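You operate a simulated robot arm through the tools that you are given. There is no shell and no other tool.

You are at the controls of a simulated robot arm. One attempt, no reset.

TASK
Load the purple and grey boxes into the brown tray.
Fine: each right up against its back wall, side by side, upright and square to the wall. Set down upright: what you pick out.

The check looks at the end state, three seconds after you hand in, the way a careful person would. Anything else that was tipped, shoved, dropped, spilled or broken makes it a failure.

THE ROBOT
A 6-joint arm with a two-finger gripper, fixed in place. Base frame: the origin is on the floor under the middle of its stand, x ahead of it, y to its left, z up; the work surface is at about z = 780. Readings come in mm, degrees, newtons and seconds.
It reaches about 1572 mm from its shoulder. Its first joint turns from -166.0 to 166.0 degrees. Payload 2.45 kg.
Tool frame: the origin (TCP) lies between the finger pads and is the grasp point; the fingertips stand 20 mm ahead of it; z points along the fingers, y is the line along which they close. The gripper opens to 140 mm; its body begins 168 mm behind the TCP.
Orientation is told as [roll, pitch, yaw] about the base's x, y, z axes, in that order, counted from this pose: with the fingers straight down and closing along the base's y, the tool's x points along the base's -x, its y along +y and its z along -z.

THE INTERFACE
- The arm moves only by the tool apply_moves. Its argument "commands" is a list of rows, each an object of numbers (a shift or turn left out is 0, a gripper value left out holds the last): "claw": the gripper command, from -1 (fully open) to 1 (shut), values between in proportion; "x", "y", "z": the shift along the tool's x, y, z in mm; "ax", "ay", "az": the turn, a rotation vector about the tool's x, y, z in degrees. In form: [{"claw": .., "x": .., "y": .., "z": .., "ax": .., "ay": .., "az": ..}, ...]. A call has 1 to 20 rows; each row shifts and turns the commanded pose from where the row before left it, along the tool's axes as they then stand. Rows are played at 5 a second. More than 50 mm and 8.6 degrees between two rows, or a gripper value outside its range, and nothing of the call is played. Where a pose cannot be reached the arm comes as near as it can. A force on the tool above 90 N (or 10 N above the force at the start of the call, whichever is more), or a blocked arm, ends the call early, and 0.2 s more pass. Each finger travels about 45 mm/s and halts on what it meets, pressing with about 20 N; the grip force reading is that of the motor and also rises with nothing between the fingers. The clock runs only during rows and for 0.2 s after the last one: add rows that do not move to give the fingers time. It gives the time, the measured TCP pose, the force on the tool (base axes), the opening and the grip force at its end, in the units of the frame above (readings bear some noise), with the torque about the TCP (base axes, N m) and any sound that the robot's microphone picked up.
- Cameras (640 x 400 px; columns grow to the right, rows downward): "scene" is fixed at [389.9, 503.6, 1340.3]; the picture's right is [-0.32, -0.95, 0.00], its down [-0.70, 0.23, -0.67] and it looks along [0.64, -0.21, -0.74] (base axes); focal length 214 px, centre (320, 200). "wrist" rides on the gripper at [78, 11, -209] in the tool frame; the picture's right is [-0.14, 0.99, 0.00], its down [-0.92, -0.13, -0.37] and it looks along [-0.36, -0.05, 0.93] (tool axes); focal length 280 px, centre (320, 200).
- snapshot(camera): a new picture of that camera. No time passes.
- locate(camera, pixels): for up to 12 pixels [column, row] of the newest picture of that camera ("zoom" is the newest enlarged one), the place [x, y, z] in the base frame of the surface seen there, good to about 3 mm, but the place of the scene camera against the robot may be out by one fixed shift of up to 18 mm in any direction. No time passes.
- inspect(camera, box): a new picture of the part [left, top, right, bottom] of that camera's present view, enlarged. No time passes.
- finish_job(): hands the job in; it is judged then, once.

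Open the gripper and draw the arm clear of the work before you hand the job in, unless the task says otherwise.

The tools are called after "Emit:" as name(argument=value, ...) on one line, values as JSON. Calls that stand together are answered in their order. apply_moves: Moves the arm, as the interface text tells. Its arguments: {"type":"object","properties":{"commands":{"type":"array","items":{"type":"object","properties":{"claw":{"type":"number"},"x":{"type":"number"},"y":{"type":"number"},"z":{"type":"number"},"ax":{"type":"number"},"ay":{"type":"number"},"az":{"type":"number"}}}}},"required":["commands"]} The other tools are called the same way: snapshot (camera) takes a picture; locate (camera, pixels) gives the place of the surface under pixels of a picture; inspect (camera, box) takes an enlarged picture of a part of a camera's view; finish_job () hands the job in.

At the start:

```text
time: 0.0
ee_pos: [808.3, 227.5, 1024.0]
ee_rot: [0.0, -0.2, 0.0]
wrist_force: [-0.8, 0.0, -0.4]
moment: [-0.01, 0.02, 0.0]
opening: 140.1
grasp_force: 0.2
```

scene: 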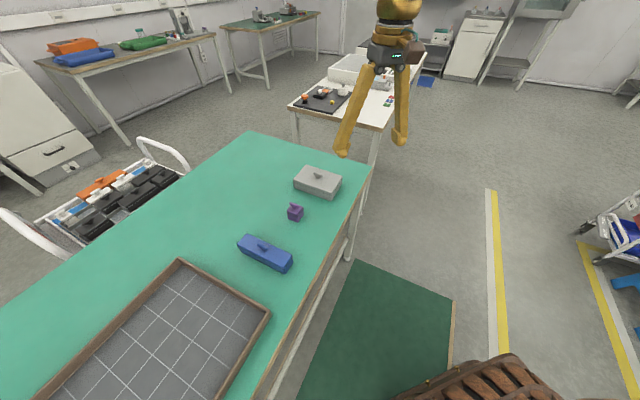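
wrist: 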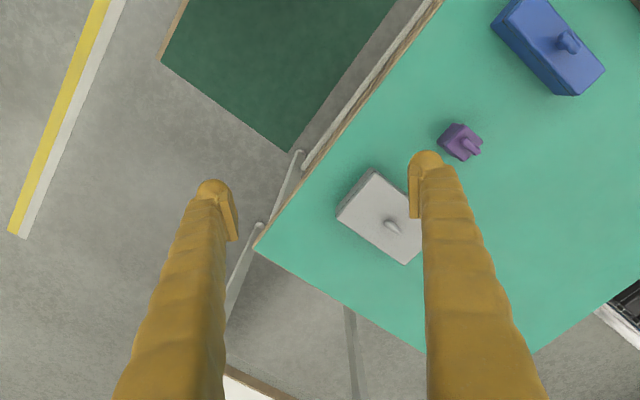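

I see the grey box near scene (317,182), purple box near (295,212), a blue box near (265,252), and the brown tray around (165,330). I'll take enlarged views to understand the geometry first.

Emit:
inspect(camera="scene", box=[220, 150, 380, 280])

Emit:
inspect(camera="scene", box=[20, 240, 300, 400])

Emit:
inspect(camera="wrist", box=[320, 0, 640, 280])

Emit:
locate(camera="scene", pixels=[[180, 261], [269, 311], [170, 330], [318, 176], [296, 209], [262, 244], [300, 230], [230, 240], [110, 300], [195, 400]])

```text
3.08 times, centred on (300, 215) of scene
```

zoom: 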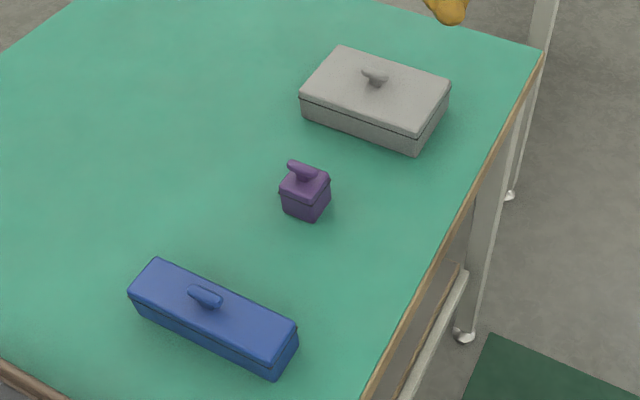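

```text
2.29 times, centred on (160, 320) of scene
```

zoom: 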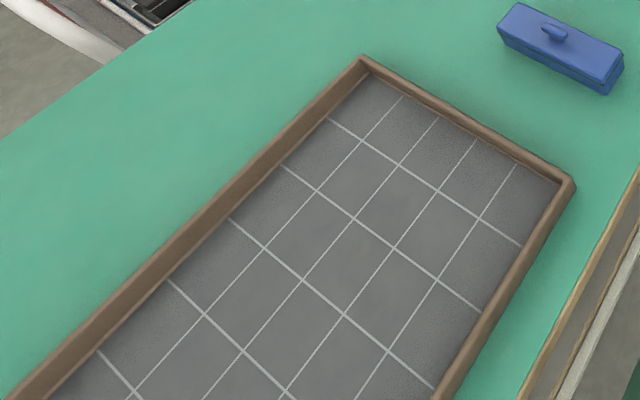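

```text
1.43 times, centred on (480, 140) of wrist
```

zoom: 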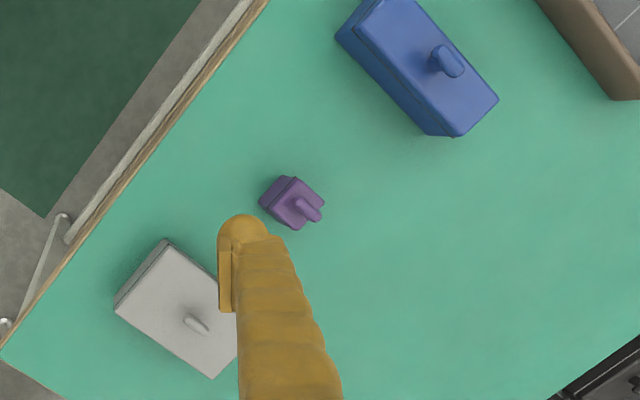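

```text
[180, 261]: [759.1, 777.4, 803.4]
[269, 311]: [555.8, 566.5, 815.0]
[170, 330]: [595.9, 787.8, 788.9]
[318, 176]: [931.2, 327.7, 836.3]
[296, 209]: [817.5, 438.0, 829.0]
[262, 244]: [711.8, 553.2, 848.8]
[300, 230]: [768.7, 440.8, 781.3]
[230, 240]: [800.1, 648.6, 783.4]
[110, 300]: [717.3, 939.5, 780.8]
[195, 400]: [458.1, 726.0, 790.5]
```

The tray's left long wall (zoom 365,60 to 0,400) looks like the back one. I'll measure tray rim, inner floor and box corners to find headings and wall heights.

Emit:
inspect(camera="scene", box=[20, 240, 300, 400])

Emit:
locate(camera="zoom", pixels=[[364, 62], [571, 182], [180, 235], [10, 392], [440, 392], [368, 78], [555, 184], [220, 216], [110, 320], [30, 397], [500, 300], [465, 110]])

Emit:
locate(camera="zoom", pixels=[[340, 56], [250, 150], [100, 290], [585, 188], [530, 280], [470, 390], [330, 118], [282, 165], [229, 217], [165, 278], [98, 350], [404, 97]])

Emit:
snapshot(camera="wrist")

Emit:
locate(camera="wrist", pixels=[[375, 172], [337, 214], [405, 262], [391, 227], [452, 128], [466, 146], [472, 157], [440, 139], [520, 2], [604, 70], [566, 42], [500, 200]])

```text
2.29 times, centred on (160, 320) of scene
```

zoom: 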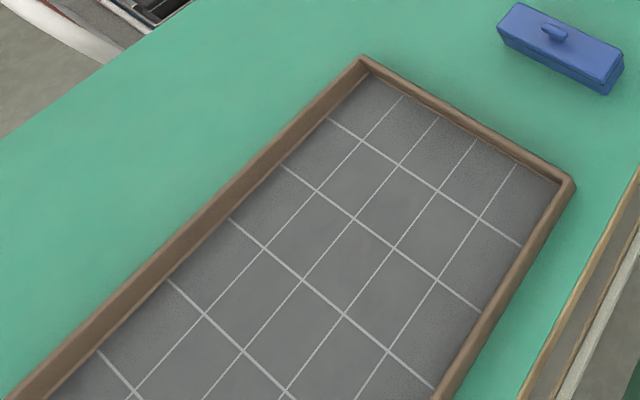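

```text
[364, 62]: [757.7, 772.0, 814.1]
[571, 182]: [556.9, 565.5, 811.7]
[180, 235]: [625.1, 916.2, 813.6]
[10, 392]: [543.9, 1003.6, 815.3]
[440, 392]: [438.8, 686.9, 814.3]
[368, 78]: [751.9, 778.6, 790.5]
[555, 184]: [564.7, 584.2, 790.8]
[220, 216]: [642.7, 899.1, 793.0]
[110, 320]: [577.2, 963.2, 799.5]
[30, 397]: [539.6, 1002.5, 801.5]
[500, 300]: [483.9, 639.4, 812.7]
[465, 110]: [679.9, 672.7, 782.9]
```

```text
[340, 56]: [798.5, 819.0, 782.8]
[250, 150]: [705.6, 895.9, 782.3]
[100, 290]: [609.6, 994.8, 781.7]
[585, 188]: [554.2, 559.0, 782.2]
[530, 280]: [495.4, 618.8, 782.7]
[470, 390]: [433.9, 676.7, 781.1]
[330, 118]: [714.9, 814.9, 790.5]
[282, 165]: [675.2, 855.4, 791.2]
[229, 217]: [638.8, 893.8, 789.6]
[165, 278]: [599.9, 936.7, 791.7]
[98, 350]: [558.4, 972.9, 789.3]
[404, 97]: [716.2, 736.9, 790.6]
```

```text
taken
```

wrist: 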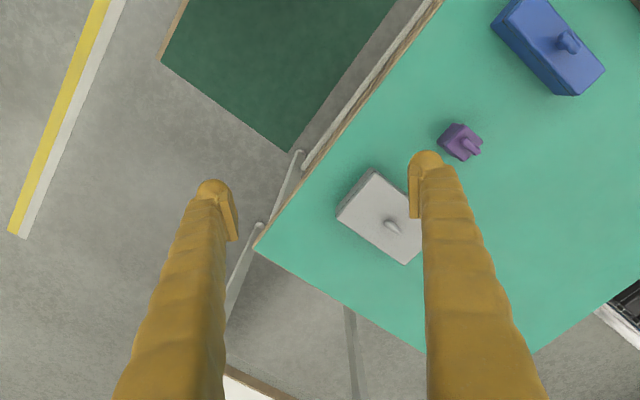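

```text
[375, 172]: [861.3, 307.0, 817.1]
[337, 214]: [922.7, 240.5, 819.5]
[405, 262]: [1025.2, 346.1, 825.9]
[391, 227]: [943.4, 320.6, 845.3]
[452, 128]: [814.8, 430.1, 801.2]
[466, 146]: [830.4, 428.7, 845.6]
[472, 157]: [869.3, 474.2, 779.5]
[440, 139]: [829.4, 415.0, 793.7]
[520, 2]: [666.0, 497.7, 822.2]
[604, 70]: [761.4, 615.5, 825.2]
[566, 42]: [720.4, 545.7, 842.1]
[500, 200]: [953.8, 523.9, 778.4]
```

The tray sits at about 45° in the base frame: its far long wall runs along (-0.68, 0.73), and the boxes look parallel to it. I'll yaw the tool by about +43° in place, so the fingers close along the wall direction, and look again.

Emit:
apply_moves(commands=[{"claw": -1, "az": -7.2, "z": -10}, {"az": -7.2, "z": -10}, {"az": -7.2, "z": -10}, {"az": -7.2, "z": -10}, {"az": -7.2, "z": -10}, {"az": -7.2, "z": -10}, {}, {}])

Emit:
snapshot(camera="wrist")

```text
time: 1.8
ee_pos: [807.0, 229.0, 1085.2]
ee_rot: [0.0, -0.2, 43.2]
wrist_force: [-0.1, 0.3, -0.4]
moment: [-0.01, -0.03, 0.0]
opening: 139.9
grasp_force: 0.1
```

```text
taken
```

wrist: 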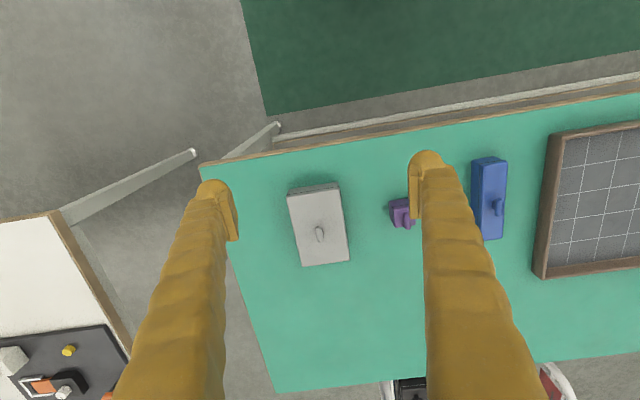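

The near table edge is at the top of the wrist picture, so the back wall of the tray is the bottom one (540–640, 272). I'll slide along +tool y to look over the whole tray.

Emit:
apply_moves(commands=[{"y": 30}, {"y": 40, "x": -5}, {"y": 40, "x": -5}, {"y": 40, "x": -5}, {"y": 40, "x": -5}, {"y": 40, "x": -5}, {"y": 40, "x": -5}, {"y": 40, "x": -5}, {"y": 40, "x": -5}, {"y": 40, "x": -5}, {"y": 40, "x": -5}, {"y": 40, "x": -5}, {"y": 40, "x": -5}, {"y": 40, "x": -5}, {"y": 40, "x": -5}, {"y": 30}, {}, {}])

Emit:
snapshot(camera="wrist")

Emit:
snapshot(camera="scene")

```text
time: 5.6
ee_pos: [435.8, 729.7, 1084.9]
ee_rot: [-0.1, 0.0, 43.3]
wrist_force: [0.4, 1.0, -0.9]
moment: [0.01, -0.03, -0.01]
opening: 140.1
grasp_force: 0.0
```

```text
taken
```

wrist: 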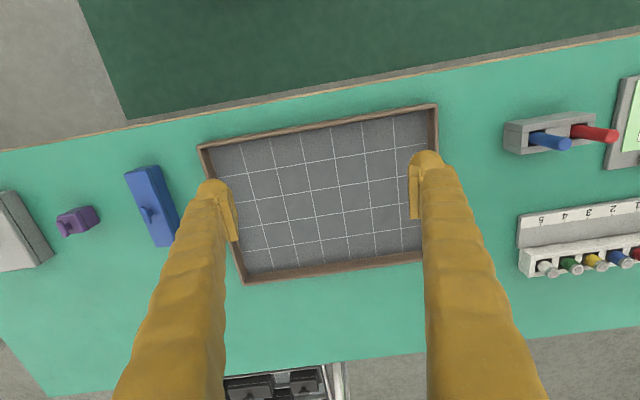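

```text
taken
```

scene: 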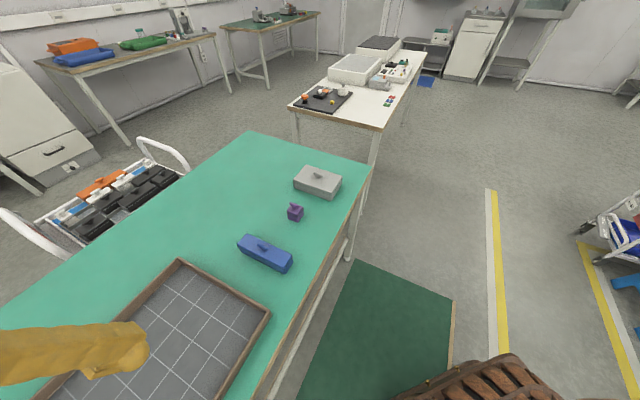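

The whole tray is seen: corners near (245,282), (200,146), (437,105) and (428,258). The rack digits read upright from the robot's side, so the back wall is the bottom one in this picture, and I'll measure it.

Emit:
locate(camera="wrist", pixels=[[245, 282], [300, 275], [350, 268], [400, 261], [202, 147], [320, 125], [436, 107], [250, 270], [300, 264], [350, 258], [390, 252], [320, 200]])

Emit:
inspect(camera="wrist", box=[180, 90, 460, 290])

Emit:
inspect(camera="wrist", box=[0, 130, 200, 280])

```text
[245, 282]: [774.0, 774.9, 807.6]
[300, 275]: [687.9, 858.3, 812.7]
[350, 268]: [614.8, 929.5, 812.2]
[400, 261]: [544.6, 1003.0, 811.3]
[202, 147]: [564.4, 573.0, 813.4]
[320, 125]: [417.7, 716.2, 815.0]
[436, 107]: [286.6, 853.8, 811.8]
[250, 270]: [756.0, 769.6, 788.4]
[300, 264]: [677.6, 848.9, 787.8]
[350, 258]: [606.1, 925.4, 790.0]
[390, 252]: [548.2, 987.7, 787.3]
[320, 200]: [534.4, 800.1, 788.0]
```

```text
2.00 times, centred on (320, 190) of wrist
```

zoom: 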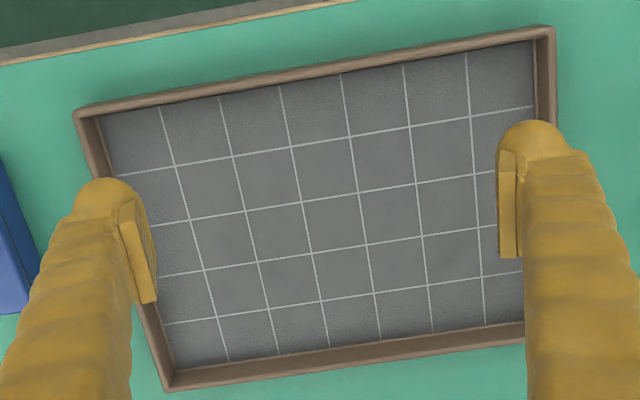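

```text
2.67 times, centred on (100, 205) of wrist
```

zoom: 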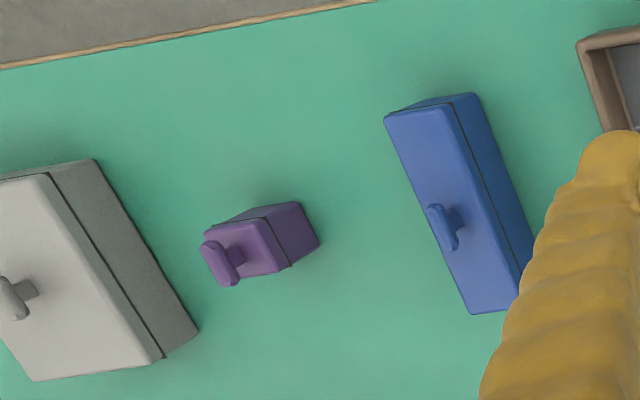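

The back wall's inner face runs through about (756,770) to (548,988), floor z ≈ 789, rim z ≈ 813. Now I go back to hover over the grey box (about (943,324)) and measure it at close range.

Emit:
apply_moves(commands=[{"y": -24, "az": -0.6}, {"y": -40, "az": -0.6}, {"y": -40}, {"y": -40}, {"y": -40}, {"y": -40}, {"y": -40}, {"y": -40}, {"y": -40}, {"y": -40}, {"y": -40}, {"y": -40}, {"y": -40, "z": 15}, {"y": -40, "z": 20}, {"y": -40, "z": 25}, {"y": -40, "z": 25}, {"y": -20}, {}, {}])

Emit:
snapshot(camera="wrist")

```text
time: 9.6
ee_pos: [886.4, 266.9, 997.9]
ee_rot: [0.0, -0.1, 44.3]
wrist_force: [0.0, -0.2, 0.2]
moment: [-0.02, -0.03, -0.03]
opening: 139.9
grasp_force: 0.0
```

```text
taken
```

wrist: 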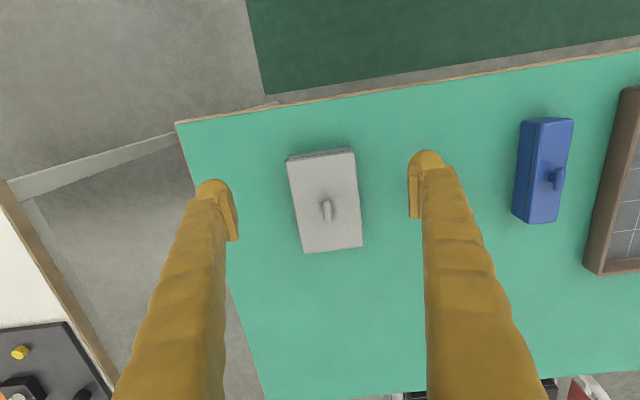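

The grey box now lies between the fingers, with top corners at about (288,160), (353,150), (362,247), (304,253). I'll enlarge and measure its corners.

Emit:
inspect(camera="wrist", box=[270, 130, 380, 270])

Emit:
locate(camera="wrist", pixels=[[290, 164], [351, 154], [360, 245], [305, 250], [327, 210], [320, 158], [355, 200], [297, 205], [332, 249], [327, 203], [328, 217], [280, 220]])

```text
2.86 times, centred on (325, 200) of wrist
```

zoom: 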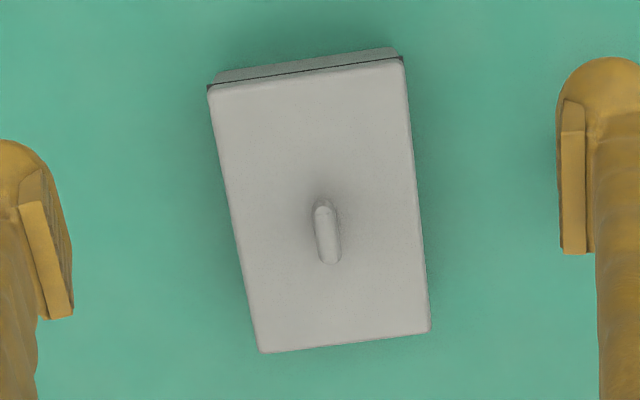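

```text
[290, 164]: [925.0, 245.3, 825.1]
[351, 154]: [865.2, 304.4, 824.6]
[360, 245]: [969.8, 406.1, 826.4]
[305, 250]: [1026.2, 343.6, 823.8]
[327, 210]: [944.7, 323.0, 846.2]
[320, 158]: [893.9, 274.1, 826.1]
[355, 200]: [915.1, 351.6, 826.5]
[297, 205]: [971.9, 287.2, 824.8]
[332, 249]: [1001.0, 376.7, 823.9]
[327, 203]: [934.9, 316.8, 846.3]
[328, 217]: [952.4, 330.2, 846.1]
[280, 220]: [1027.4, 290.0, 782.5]
```

Grey box: centre ≈ (946,325), top z ≈ 825, about 88 × 147 mm, yaw ≈ 44.2°, which matches the tool yaw. I'll move ahead 83 mm so the TCP is over its centre and come down partway to z ≈ 860.

Emit:
apply_moves(commands=[{"x": -21}, {"x": -21}, {"x": -21}, {"x": -20, "z": 10}, {"z": 30}, {"z": 30}, {"z": 30}, {"z": 30}, {"z": 8}, {}, {}])

Emit:
snapshot(camera="wrist")

Emit:
inspect(camera="scene", box=[240, 120, 400, 240])

```text
time: 12.0
ee_pos: [945.6, 324.9, 861.2]
ee_rot: [-0.2, -0.2, 44.3]
wrist_force: [0.4, 0.0, -0.4]
moment: [-0.02, 0.0, 0.0]
opening: 140.0
grasp_force: 0.0
```

```text
taken
```

wrist: 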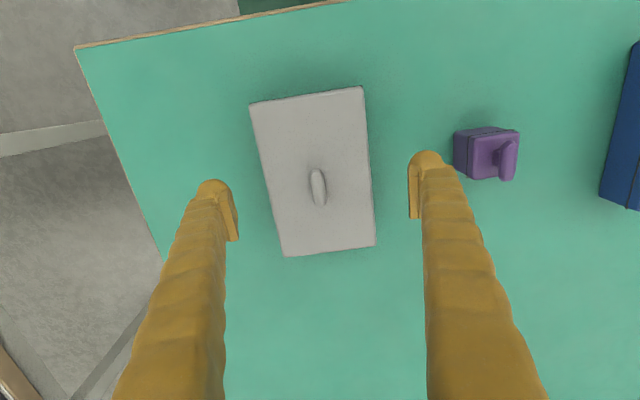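

```text
3.33 times, centred on (320, 180) of scene
```

zoom: 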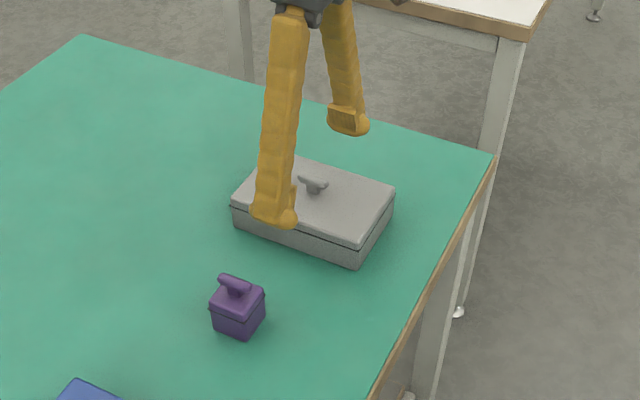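

The box is centred between the fingers (tips at 238 and 410). Purple is near (487,155), so before going down I'll measure its distance from the right finger.

Emit:
locate(camera="wrist", pixels=[[456, 137], [472, 177], [497, 128], [517, 132], [488, 176], [507, 160], [480, 155], [254, 106], [361, 90], [373, 244], [285, 254], [458, 160]])

Emit:
inspect(camera="wrist", box=[400, 90, 560, 220])

```text
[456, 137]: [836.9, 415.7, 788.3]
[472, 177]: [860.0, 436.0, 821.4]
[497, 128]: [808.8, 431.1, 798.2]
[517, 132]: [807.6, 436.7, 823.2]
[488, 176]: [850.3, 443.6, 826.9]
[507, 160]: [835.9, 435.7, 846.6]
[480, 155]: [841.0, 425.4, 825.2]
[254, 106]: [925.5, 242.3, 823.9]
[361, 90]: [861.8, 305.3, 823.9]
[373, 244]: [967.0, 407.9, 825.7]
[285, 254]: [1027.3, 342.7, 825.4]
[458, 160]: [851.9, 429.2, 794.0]
```

```text
3.08 times, centred on (480, 155) of wrist
```

zoom: 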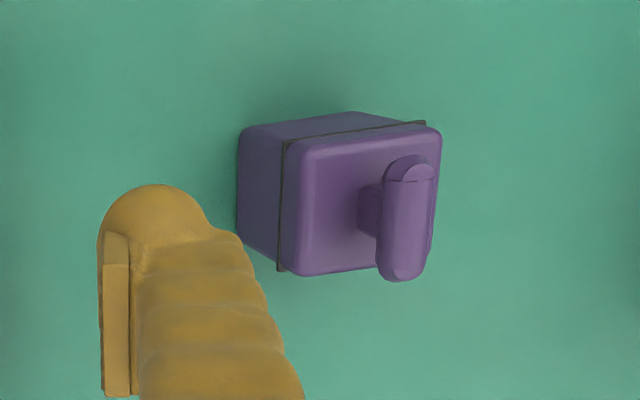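

Purple's near face is about 140 mm along tool y, so the fingers (inner faces at 70) have ample room. I'll come down 54 mm to TCP z ≈ 807.

Emit:
apply_moves(commands=[{"z": 20}, {"z": 20}, {"z": 10}, {"z": 4}, {}, {}])

Emit:
snapshot(camera="wrist")

Emit:
inspect(camera="scene", box=[260, 140, 380, 230])

```text
time: 13.4
ee_pos: [944.9, 324.6, 808.1]
ee_rot: [-0.1, 0.0, 44.3]
wrist_force: [-0.1, 0.1, -0.5]
moment: [0.04, -0.01, -0.01]
opening: 140.0
grasp_force: 0.0
```

```text
taken
```

wrist: 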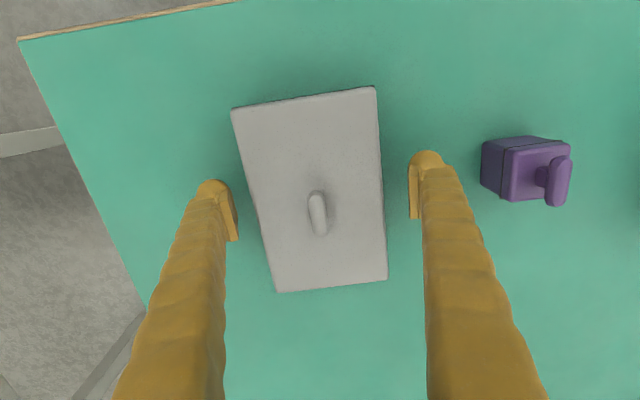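

```text
4.44 times, centred on (320, 185) of scene
```

zoom: 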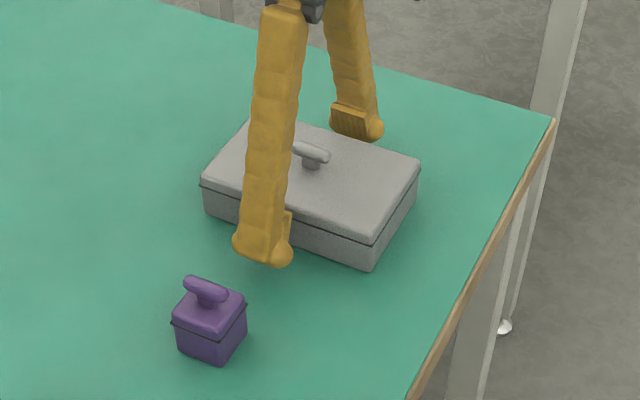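

Fingers straddle the body at the right height with the tips around z 788. I'll close the gripper and wait.

Emit:
apply_moves(commands=[{"claw": 1}, {"claw": 1}, {"claw": 1}, {"claw": 1}, {"claw": 1}, {"claw": 1}, {"claw": 1}, {"claw": 1}])

Emit:
snapshot(camera="wrist")

Emit:
inspect(camera="scene", box=[260, 140, 380, 230])

```text
time: 15.2
ee_pos: [945.8, 324.0, 808.0]
ee_rot: [-0.2, -0.2, 44.5]
wrist_force: [0.7, -0.6, 6.1]
moment: [-0.03, 0.0, 0.31]
opening: 103.7
grasp_force: 20.7
```

```text
taken
```

wrist: 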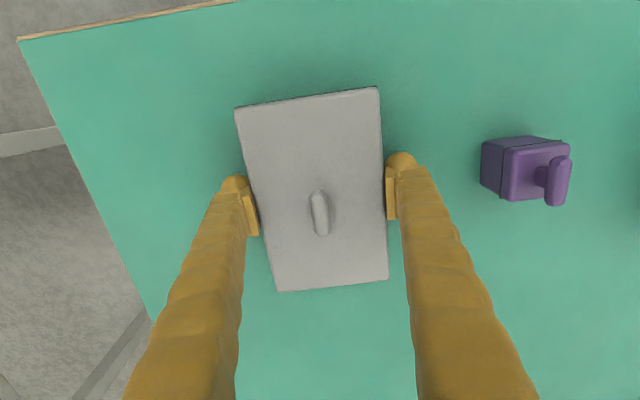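

```text
4.44 times, centred on (320, 185) of scene
```

zoom: 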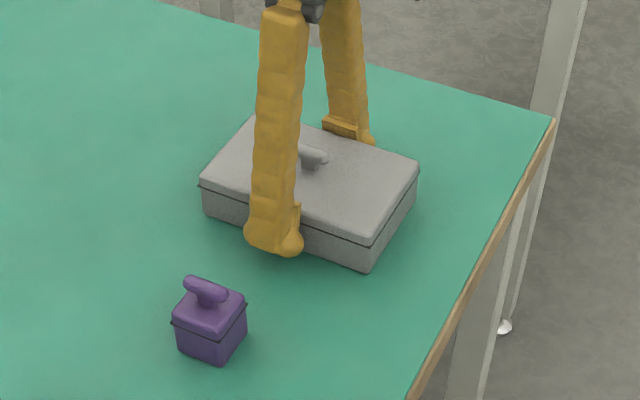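

The grip stopped at 103.7 mm with 20.7 N, a bit wider than I estimated. I'll wait briefly and look close to confirm both pads are flat on the box sides.

Emit:
apply_moves(commands=[{}, {}, {}])

Emit:
inspect(camera="wrist", box=[210, 70, 430, 300])

Emit:
locate(camera="wrist", pixels=[[238, 110], [376, 90], [386, 276], [280, 289], [262, 207], [382, 190], [254, 215], [390, 200]])

```text
time: 16.0
ee_pos: [944.9, 324.8, 809.4]
ee_rot: [-0.1, -0.2, 44.3]
wrist_force: [0.3, 1.0, 7.3]
moment: [-0.02, -0.01, 0.44]
opening: 103.9
grasp_force: 20.0
```

```text
1.74 times, centred on (320, 185) of wrist
```

zoom: 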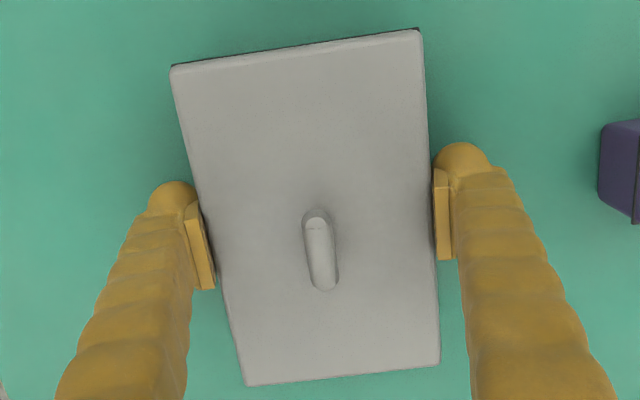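

```text
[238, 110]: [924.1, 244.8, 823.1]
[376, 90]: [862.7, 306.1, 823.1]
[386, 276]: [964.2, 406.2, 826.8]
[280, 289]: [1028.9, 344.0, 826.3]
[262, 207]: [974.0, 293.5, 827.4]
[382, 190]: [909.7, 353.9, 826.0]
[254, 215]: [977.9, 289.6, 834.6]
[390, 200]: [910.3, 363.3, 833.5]
```

Both pads meet the box sides with a steady 20 N. I'll lift slowly by 30 mm and check that the box comes with it, lid and all.

Emit:
apply_moves(commands=[{"z": -3}, {"z": -5}, {"z": -8}, {"z": -14}, {}, {}])

Emit:
snapshot(camera="wrist")

Emit:
inspect(camera="scene", box=[260, 120, 380, 230])

```text
time: 17.4
ee_pos: [945.7, 325.4, 838.9]
ee_rot: [-0.1, 0.0, 44.3]
wrist_force: [-0.3, -0.2, -3.8]
moment: [-0.01, -0.01, 0.0]
opening: 103.7
grasp_force: 19.8
```

```text
taken
```

wrist: 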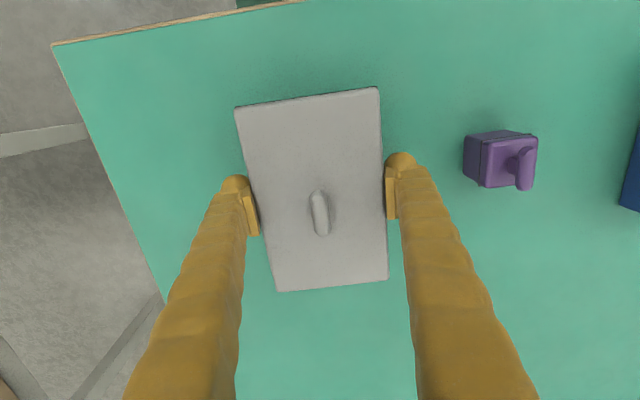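

```text
3.64 times, centred on (320, 175) of scene
```

zoom: 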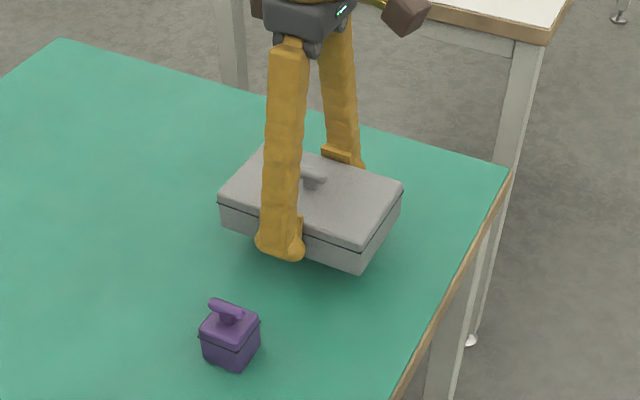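

The grey box is held level, and the tool now carries about 4 N. I'll lift to z ≈ 960 and carry it along +tool y to a hover over the tray, short of the back wall.

Emit:
apply_moves(commands=[{"z": -20}, {"z": -30}, {"z": -30}, {"z": -30}, {"z": -11}, {"y": 15}, {"y": 30}, {"y": 35}, {"y": 35}, {"y": 35}, {"y": 35}, {"y": 35}, {"y": 35}, {"y": 35}, {"y": 35}, {"y": 35}, {"y": 35}, {"y": 30}, {"y": 15}, {}])

Emit:
snapshot(camera="wrist")

```text
time: 21.6
ee_pos: [637.1, 641.5, 958.9]
ee_rot: [-0.2, 0.0, 44.3]
wrist_force: [-0.4, 0.5, -3.5]
moment: [-0.03, 0.01, 0.01]
opening: 103.3
grasp_force: 19.8
```

```text
taken
```

wrist: 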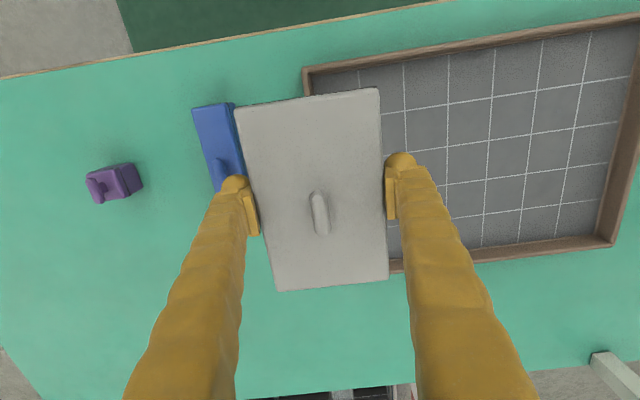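

Carrying well, the box is still square in the grip. Here the back wall's right end is visible (480–612, 245–262), so I'll measure it again and then move on over the tray.

Emit:
locate(camera="wrist", pixels=[[480, 252], [520, 247], [560, 242], [600, 237], [490, 257], [560, 249], [605, 243], [540, 200], [480, 46], [560, 35], [310, 74], [630, 22]])

Emit:
apply_moves(commands=[{"y": 20, "x": -5}, {"y": 30, "x": -5}, {"y": 30, "x": -5}, {"y": 30, "x": -5}, {"y": 30, "x": -5}, {"y": 30, "x": -5}, {"y": 30, "x": -5}, {"y": 25, "x": -5}, {"y": 10, "x": -5}, {}, {}])

Emit:
snapshot(camera="wrist")

```text
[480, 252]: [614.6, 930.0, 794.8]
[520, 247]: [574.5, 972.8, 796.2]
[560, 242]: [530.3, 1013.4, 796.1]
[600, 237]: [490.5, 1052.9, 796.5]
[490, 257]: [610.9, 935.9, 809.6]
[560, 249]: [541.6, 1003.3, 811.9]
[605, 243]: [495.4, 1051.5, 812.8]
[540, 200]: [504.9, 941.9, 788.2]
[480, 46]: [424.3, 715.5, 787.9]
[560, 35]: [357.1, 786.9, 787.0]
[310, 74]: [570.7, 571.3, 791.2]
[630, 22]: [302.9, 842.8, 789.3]
```

```text
time: 24.0
ee_pos: [506.0, 839.8, 958.9]
ee_rot: [-0.1, -0.1, 44.4]
wrist_force: [-0.1, 0.0, -4.1]
moment: [-0.02, -0.03, 0.01]
opening: 103.5
grasp_force: 19.9
```

```text
taken
```

wrist: 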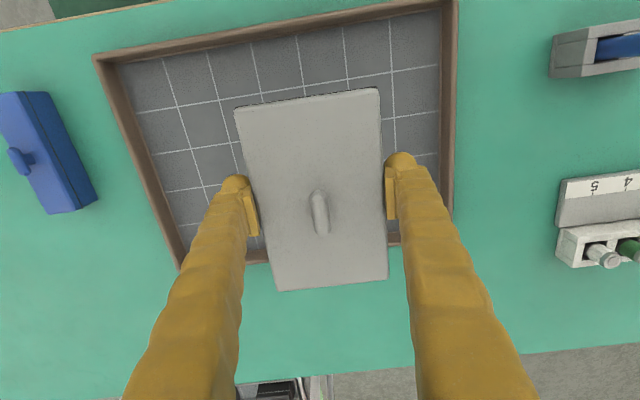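

TCP is at n ≈ 948 along the wall normal and the wall face is around 1084, so the box's far edge (n ≈ 1022) is about 60 mm short of it. I'll go ahead 30 mm and lower to z ≈ 830, leaving about 14 mm to the tray floor.

Emit:
apply_moves(commands=[{"x": -10, "z": 10}, {"x": -10, "z": 25}, {"x": -10, "z": 30}, {"z": 30}, {"z": 20}, {"z": 10}, {"z": 4}, {}, {}])

Emit:
snapshot(camera="wrist")

Emit:
inspect(camera="scene", box=[0, 230, 280, 400])

```text
time: 26.0
ee_pos: [525.0, 860.1, 828.8]
ee_rot: [-0.1, 0.0, 44.4]
wrist_force: [-0.2, 0.1, -3.9]
moment: [-0.03, 0.01, 0.0]
opening: 103.3
grasp_force: 20.1
```

```text
taken
```

wrist: 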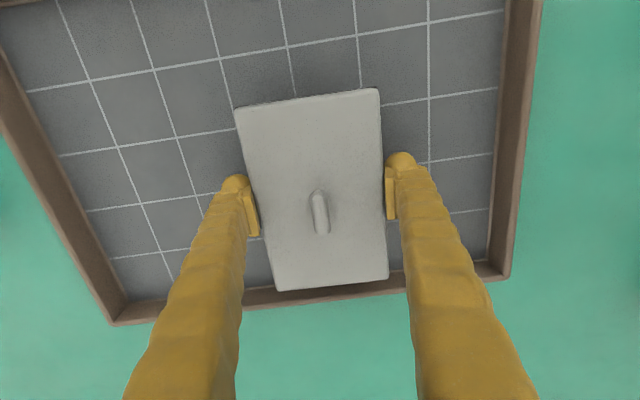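

```text
2.29 times, centred on (140, 315) of scene
```

zoom: 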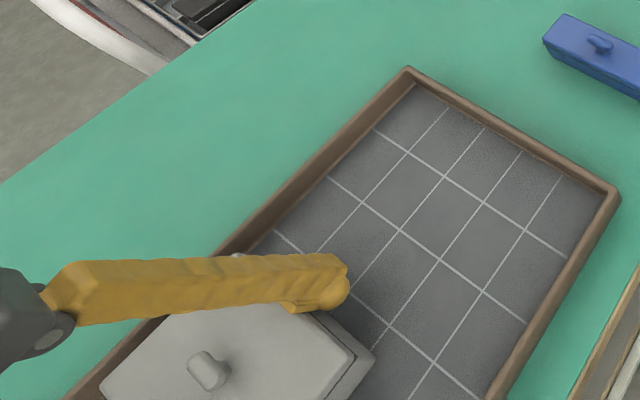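

The box hangs inside the tray, its far edge (278,291)–(388,278) nearly parallel to the back wall. I'll measure the remaining gap to the wall face.

Emit:
inspect(camera="wrist", box=[220, 240, 440, 340])

Emit:
locate(camera="wrist", pixels=[[140, 300], [180, 295], [125, 315], [270, 301], [330, 294], [390, 286], [485, 272], [262, 291], [396, 275], [284, 288], [384, 275], [450, 275]])

```text
2.91 times, centred on (330, 290) of wrist
```

zoom: 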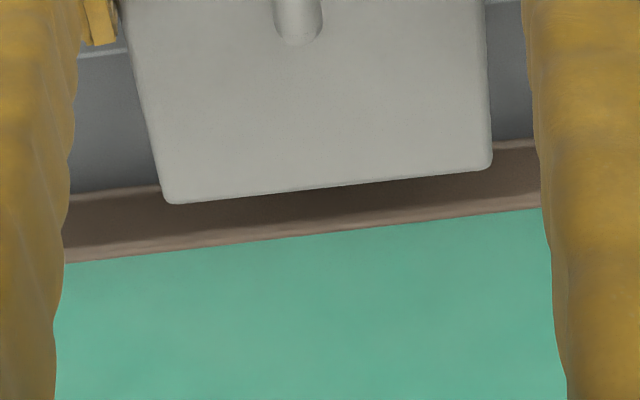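

```text
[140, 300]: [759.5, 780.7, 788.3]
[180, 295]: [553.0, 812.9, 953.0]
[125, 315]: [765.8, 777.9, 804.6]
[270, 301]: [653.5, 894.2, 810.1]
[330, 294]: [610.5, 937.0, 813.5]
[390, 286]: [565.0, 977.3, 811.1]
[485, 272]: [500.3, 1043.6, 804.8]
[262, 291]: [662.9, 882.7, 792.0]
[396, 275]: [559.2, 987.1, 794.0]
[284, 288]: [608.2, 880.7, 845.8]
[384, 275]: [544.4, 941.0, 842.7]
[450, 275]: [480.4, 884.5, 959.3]
```

The wall foot sits at n ≈ 1089 and the box's far edge at n ≈ 1050, so about 38 mm remain. I'll lower 9 mm to hover just above the tray floor and then go ahead 30 mm.

Emit:
apply_moves(commands=[{"z": 5}, {"z": 4}, {"x": -8}, {"x": -8}, {"x": -8}, {"x": -6}, {}, {}])

Emit:
inspect(camera="wrist", box=[220, 240, 440, 340])

```text
time: 27.8
ee_pos: [548.0, 881.7, 819.6]
ee_rot: [-0.1, 0.0, 44.3]
wrist_force: [-0.1, 0.0, -3.6]
moment: [-0.01, -0.02, 0.03]
opening: 103.1
grasp_force: 20.2
```

```text
2.91 times, centred on (330, 290) of wrist
```

zoom: 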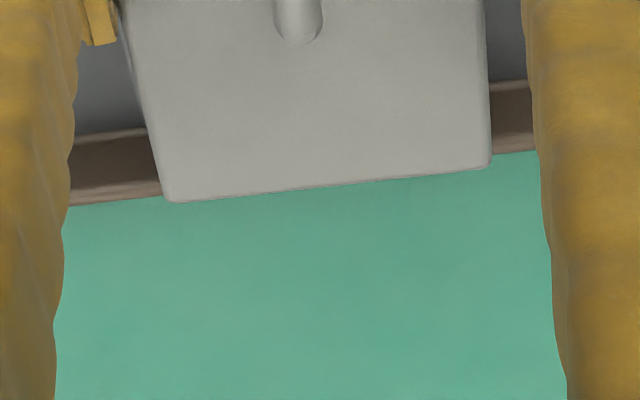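

Force is unchanged, so it touches neither floor nor wall. I'll lower 2 mm more and creep ahead in 1.5 mm rows to meet the wall.

Emit:
apply_moves(commands=[{"z": 1}, {"z": 1}, {}, {"x": -1.5}, {"x": -1.5}, {"x": -1.5}, {}])

```text
time: 29.4
ee_pos: [551.0, 884.1, 817.1]
ee_rot: [-0.1, -0.1, 44.3]
wrist_force: [-11.8, -15.5, 6.5]
moment: [0.53, -0.31, 0.67]
opening: 102.9
grasp_force: 20.3
```

Contact: about 19 N pushing back along the wall normal, and about 10 N up from the floor, at n ≈ 1011. I'll look at the box against the wall before letting go.

Emit:
snapshot(camera="wrist")

Emit:
inspect(camera="wrist", box=[220, 240, 440, 340])

Emit:
inspect(camera="scene", box=[0, 260, 240, 400])

```text
taken
```

wrist: 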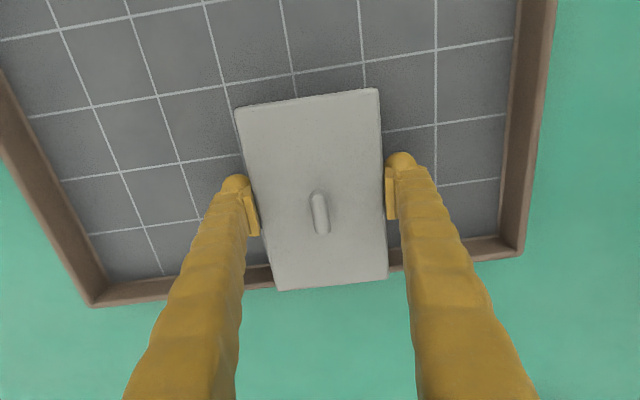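

```text
2.91 times, centred on (330, 290) of wrist
```

zoom: 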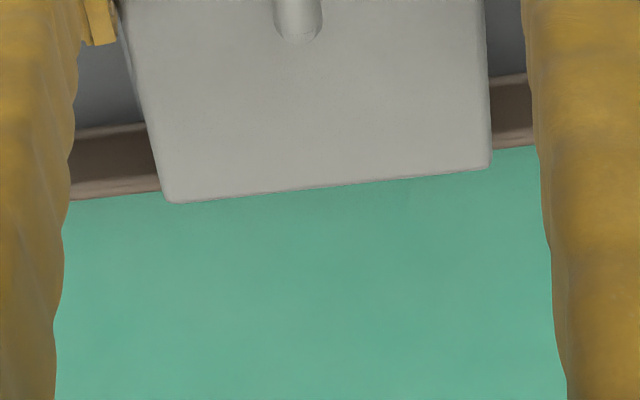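

```text
2.67 times, centred on (120, 330) of scene
```

zoom: 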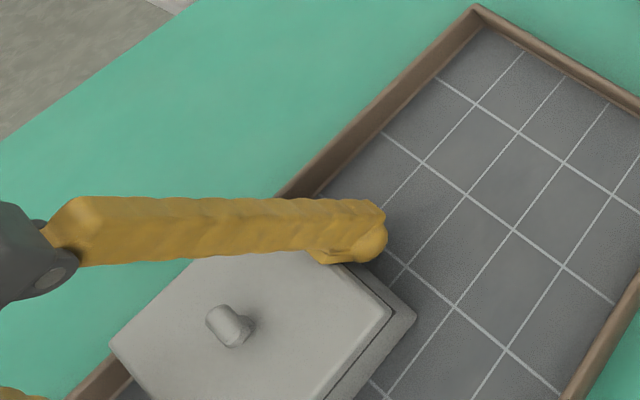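

The far edge and the wall line have the same slope, so it's square. I'll press down 1 mm to make sure it's seated on the floor.

Emit:
apply_moves(commands=[{"z": 0.7}, {"z": 0.7}, {}])

```text
time: 30.2
ee_pos: [552.0, 883.8, 818.3]
ee_rot: [0.0, -0.1, 44.3]
wrist_force: [-10.7, -15.3, 21.7]
moment: [0.03, -0.23, 0.71]
opening: 103.2
grasp_force: 20.3
```

It's seated: the upward force went to 21.7 N. I'll ease the downward load and open the gripper fully; there is free space on both sides.

Emit:
apply_moves(commands=[{"z": -1.2}, {"claw": -1}, {}, {}, {}, {}, {}])

Emit:
snapshot(camera="wrist")

Emit:
inspect(camera="wrist", box=[220, 70, 440, 310])

```text
time: 31.8
ee_pos: [551.9, 885.2, 817.1]
ee_rot: [-0.1, 0.1, 44.3]
wrist_force: [0.3, -0.3, -0.4]
moment: [-0.01, -0.01, -0.02]
opening: 139.9
grasp_force: 0.1
```

```text
taken
```

wrist: 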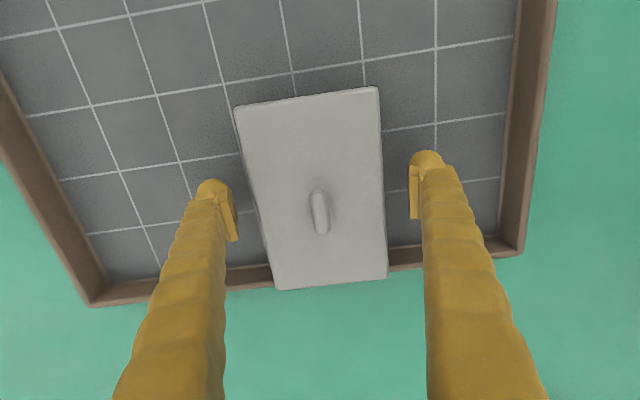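

```text
1.67 times, centred on (330, 190) of wrist
```

zoom: 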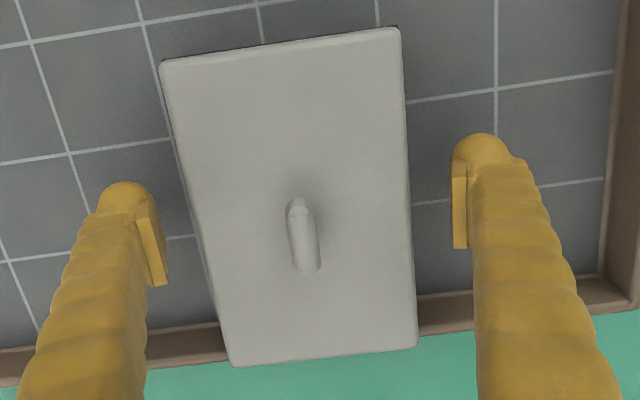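

Released cleanly; the box stands against the wall. I'll rise straight up 150 mm and check the gap to the wall from above.

Emit:
apply_moves(commands=[{"z": -10}, {"z": -25}, {"z": -30}, {"z": -35}, {"z": -35}, {"z": -15}, {}, {}])

Emit:
snapshot(camera="wrist")

Emit:
inspect(camera="scene", box=[0, 260, 240, 400])

```text
time: 33.6
ee_pos: [550.7, 882.2, 967.9]
ee_rot: [-0.1, 0.0, 44.3]
wrist_force: [-0.7, 0.9, -0.2]
moment: [-0.01, -0.03, 0.0]
opening: 140.0
grasp_force: 0.0
```

```text
taken
```

wrist: 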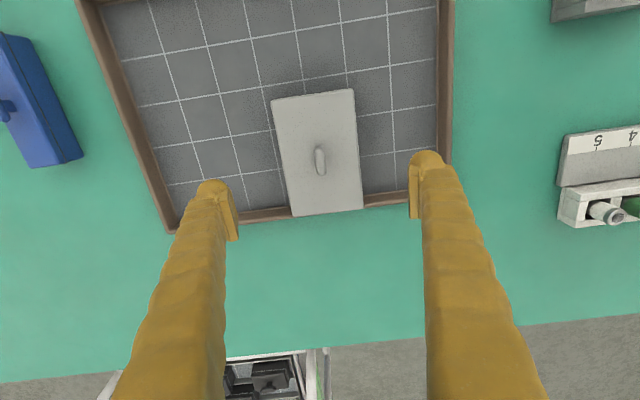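

```text
2.67 times, centred on (120, 330) of scene
```

zoom: 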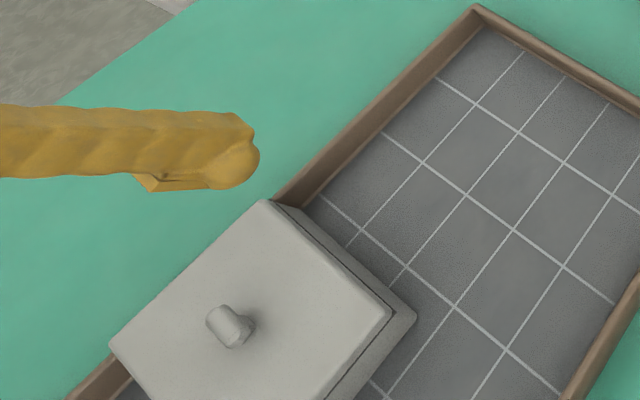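

The grey box stands flush with the back wall (scene zoom 285,205 shows its corner meeting the wall). Now I'll go to hover short of the purple box (around (836,432)) to measure it.

Emit:
apply_moves(commands=[{"y": -15, "x": 8}, {"y": -30, "x": 12}, {"y": -35, "x": 13}, {"y": -35, "x": 13}, {"y": -35, "x": 13}, {"y": -35, "x": 13}, {"y": -35, "x": 13}, {"y": -35, "x": 13}, {"y": -35, "x": 13}, {"y": -35, "x": 13}, {"y": -35, "x": 13}, {"y": -35, "x": 13}, {"y": -35, "x": 13}, {"y": -35, "x": 13}, {"y": -30, "x": 12}, {"y": -21, "x": 8}, {}, {}])

Emit:
snapshot(camera="wrist")

Emit:
snapshot(camera="scene")

```text
time: 37.4
ee_pos: [770.7, 378.9, 967.8]
ee_rot: [-0.1, 0.0, 44.2]
wrist_force: [0.0, -0.5, -0.2]
moment: [0.04, 0.0, 0.01]
opening: 140.0
grasp_force: 0.1
```

```text
taken
```

wrist: 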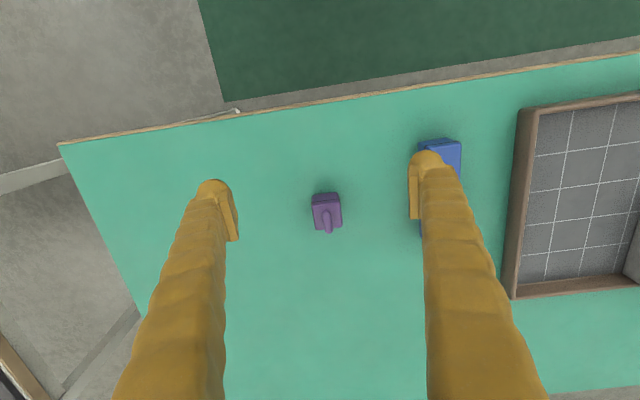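

```text
taken
```

scene: 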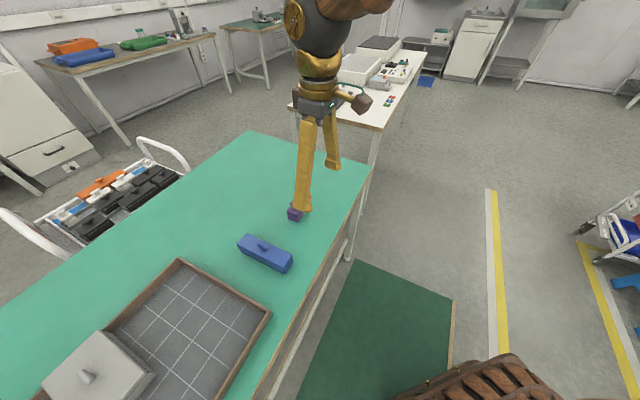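

Purple is at (327,213), blue's left part at (440,160) behind the right finger. I'll enlarge and measure both, because the fingers need room between them.

Emit:
inspect(camera="wrist", box=[290, 170, 370, 250])

Emit:
locate(camera="zoom", pixels=[[205, 225], [370, 215], [385, 345], [230, 370], [300, 420], [300, 330], [290, 300], [200, 190], [360, 180], [215, 300], [250, 230], [350, 230]])

Emit:
locate(camera="wrist", pixels=[[421, 145], [440, 145], [457, 143], [419, 148], [313, 206], [340, 203], [342, 226], [317, 229], [327, 215], [327, 232], [424, 228], [452, 160]])

```text
5.00 times, centred on (330, 210) of wrist
```

zoom: 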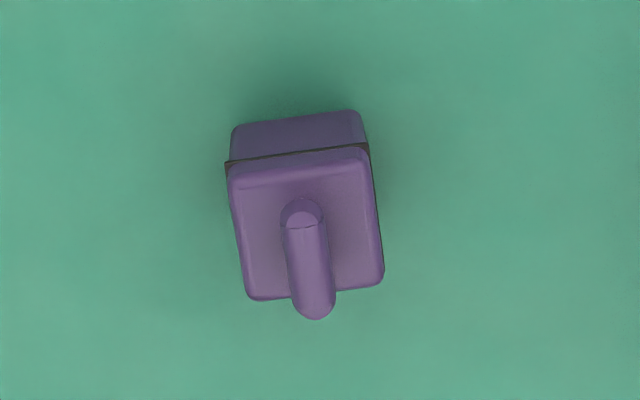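

```text
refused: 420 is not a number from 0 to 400
```

```text
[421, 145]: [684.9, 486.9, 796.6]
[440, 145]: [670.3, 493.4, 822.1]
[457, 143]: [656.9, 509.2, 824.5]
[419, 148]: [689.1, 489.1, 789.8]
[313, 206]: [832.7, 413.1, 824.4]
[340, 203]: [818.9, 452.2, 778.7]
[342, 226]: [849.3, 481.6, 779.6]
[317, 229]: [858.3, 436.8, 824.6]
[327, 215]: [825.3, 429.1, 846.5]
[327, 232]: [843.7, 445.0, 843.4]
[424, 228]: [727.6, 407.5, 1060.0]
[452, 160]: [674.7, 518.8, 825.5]
```

I'll measure the purple's lid corners at zoom (236,175), (364,156), (378,276), (254,294) and the handle's two ends.

Emit:
locate(camera="zoom", pixels=[[238, 180], [362, 160], [377, 275], [254, 292], [300, 205], [300, 232], [315, 300], [242, 235], [370, 220], [240, 145], [358, 130], [280, 290]])

```text
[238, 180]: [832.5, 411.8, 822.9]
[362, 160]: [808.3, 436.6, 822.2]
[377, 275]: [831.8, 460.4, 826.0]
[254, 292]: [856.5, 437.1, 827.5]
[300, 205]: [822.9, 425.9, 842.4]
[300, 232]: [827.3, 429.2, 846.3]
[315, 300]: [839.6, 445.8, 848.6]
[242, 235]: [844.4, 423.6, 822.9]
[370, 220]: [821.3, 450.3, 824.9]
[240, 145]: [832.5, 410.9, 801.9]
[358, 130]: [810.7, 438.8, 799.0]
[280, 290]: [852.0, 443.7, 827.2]
```

Purple: centre ≈ (832,436.5), about 36 mm square, top z ≈ 825, yaw ≈ 44.5°; blue's face is about 138 mm from its centre, so there's room. I'll move over it, narrow the opening to about 90 mm, and come down to z ≈ 870.

Emit:
apply_moves(commands=[{"claw": -0.25, "x": -28}, {"x": -28, "y": -0.7}, {"x": -28, "y": -1}, {"z": 20}, {"z": 30}, {"z": 30}, {"z": 18}, {}, {}])

Emit:
snapshot(camera="wrist")

Emit:
inspect(camera="scene", box=[220, 150, 380, 280])

```text
time: 39.4
ee_pos: [833.5, 436.1, 868.6]
ee_rot: [-0.1, -0.1, 44.3]
wrist_force: [-1.2, 0.1, 0.6]
moment: [0.0, -0.01, 0.01]
opening: 87.6
grasp_force: 0.1
```

```text
taken
```

wrist: 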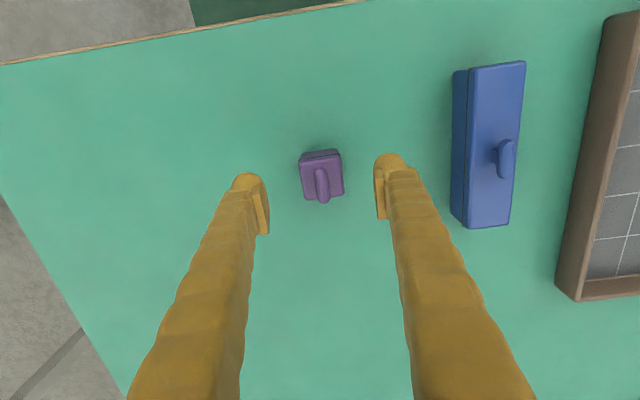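

```text
3.08 times, centred on (300, 215) of scene
```

zoom: 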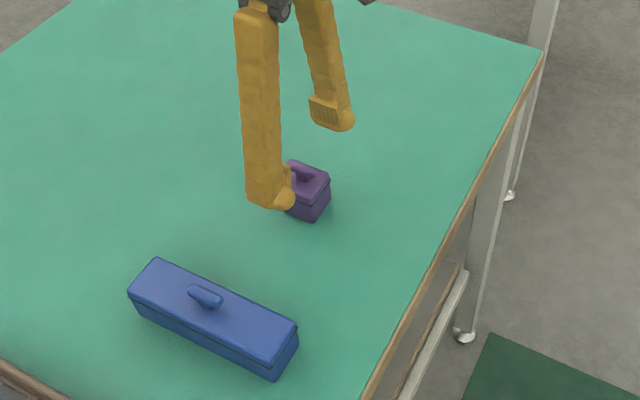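

Purple sits between the pads (267 and 378). I'll re-measure its corners from here for a final centring check before coming down.

Emit:
inspect(camera="wrist", box=[282, 137, 362, 217])

Emit:
locate(camera="wrist", pixels=[[302, 163], [339, 158], [342, 192], [307, 198], [322, 170], [322, 200], [304, 180], [341, 175], [268, 215], [377, 205]])

```text
5.00 times, centred on (322, 177) of wrist
```

zoom: 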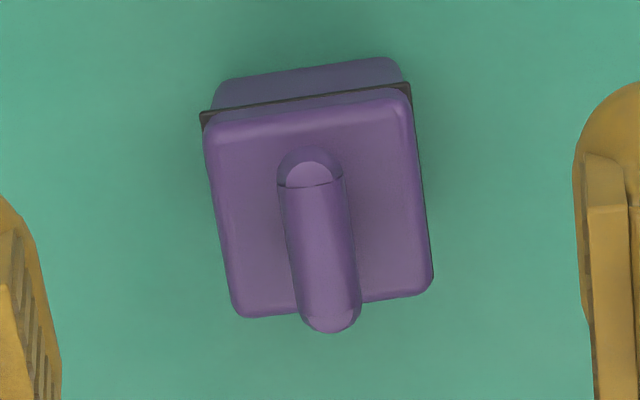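

```text
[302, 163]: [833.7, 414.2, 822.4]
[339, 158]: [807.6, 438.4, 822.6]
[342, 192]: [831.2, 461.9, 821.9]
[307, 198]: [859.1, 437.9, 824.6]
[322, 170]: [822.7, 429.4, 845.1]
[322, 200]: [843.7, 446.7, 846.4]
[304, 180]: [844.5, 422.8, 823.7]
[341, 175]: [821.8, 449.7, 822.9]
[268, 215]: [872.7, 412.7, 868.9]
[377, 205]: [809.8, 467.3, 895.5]
```

Centring is within 2 mm. I'll shift 1 mm each way and come down to TCP z ≈ 808.

Emit:
apply_moves(commands=[{"x": -1, "y": 1, "z": 10}, {"z": 20}, {"z": 20}, {"z": 8}, {"z": 3}, {}, {}])

Emit:
snapshot(camera="wrist")

```text
time: 41.0
ee_pos: [834.1, 437.4, 808.6]
ee_rot: [-0.1, -0.1, 44.2]
wrist_force: [0.1, -0.2, 0.3]
moment: [0.0, -0.01, 0.03]
opening: 87.5
grasp_force: 0.2
```

```text
taken
```

wrist: 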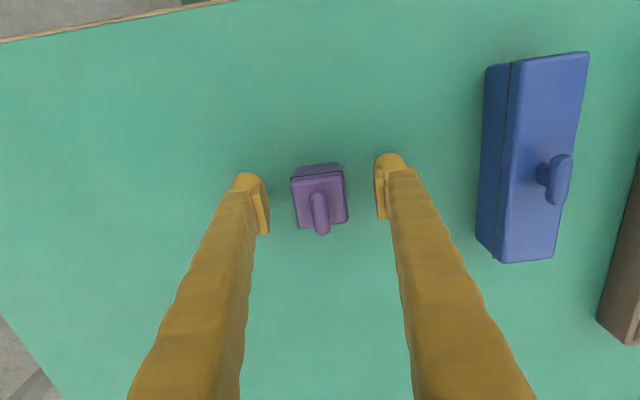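

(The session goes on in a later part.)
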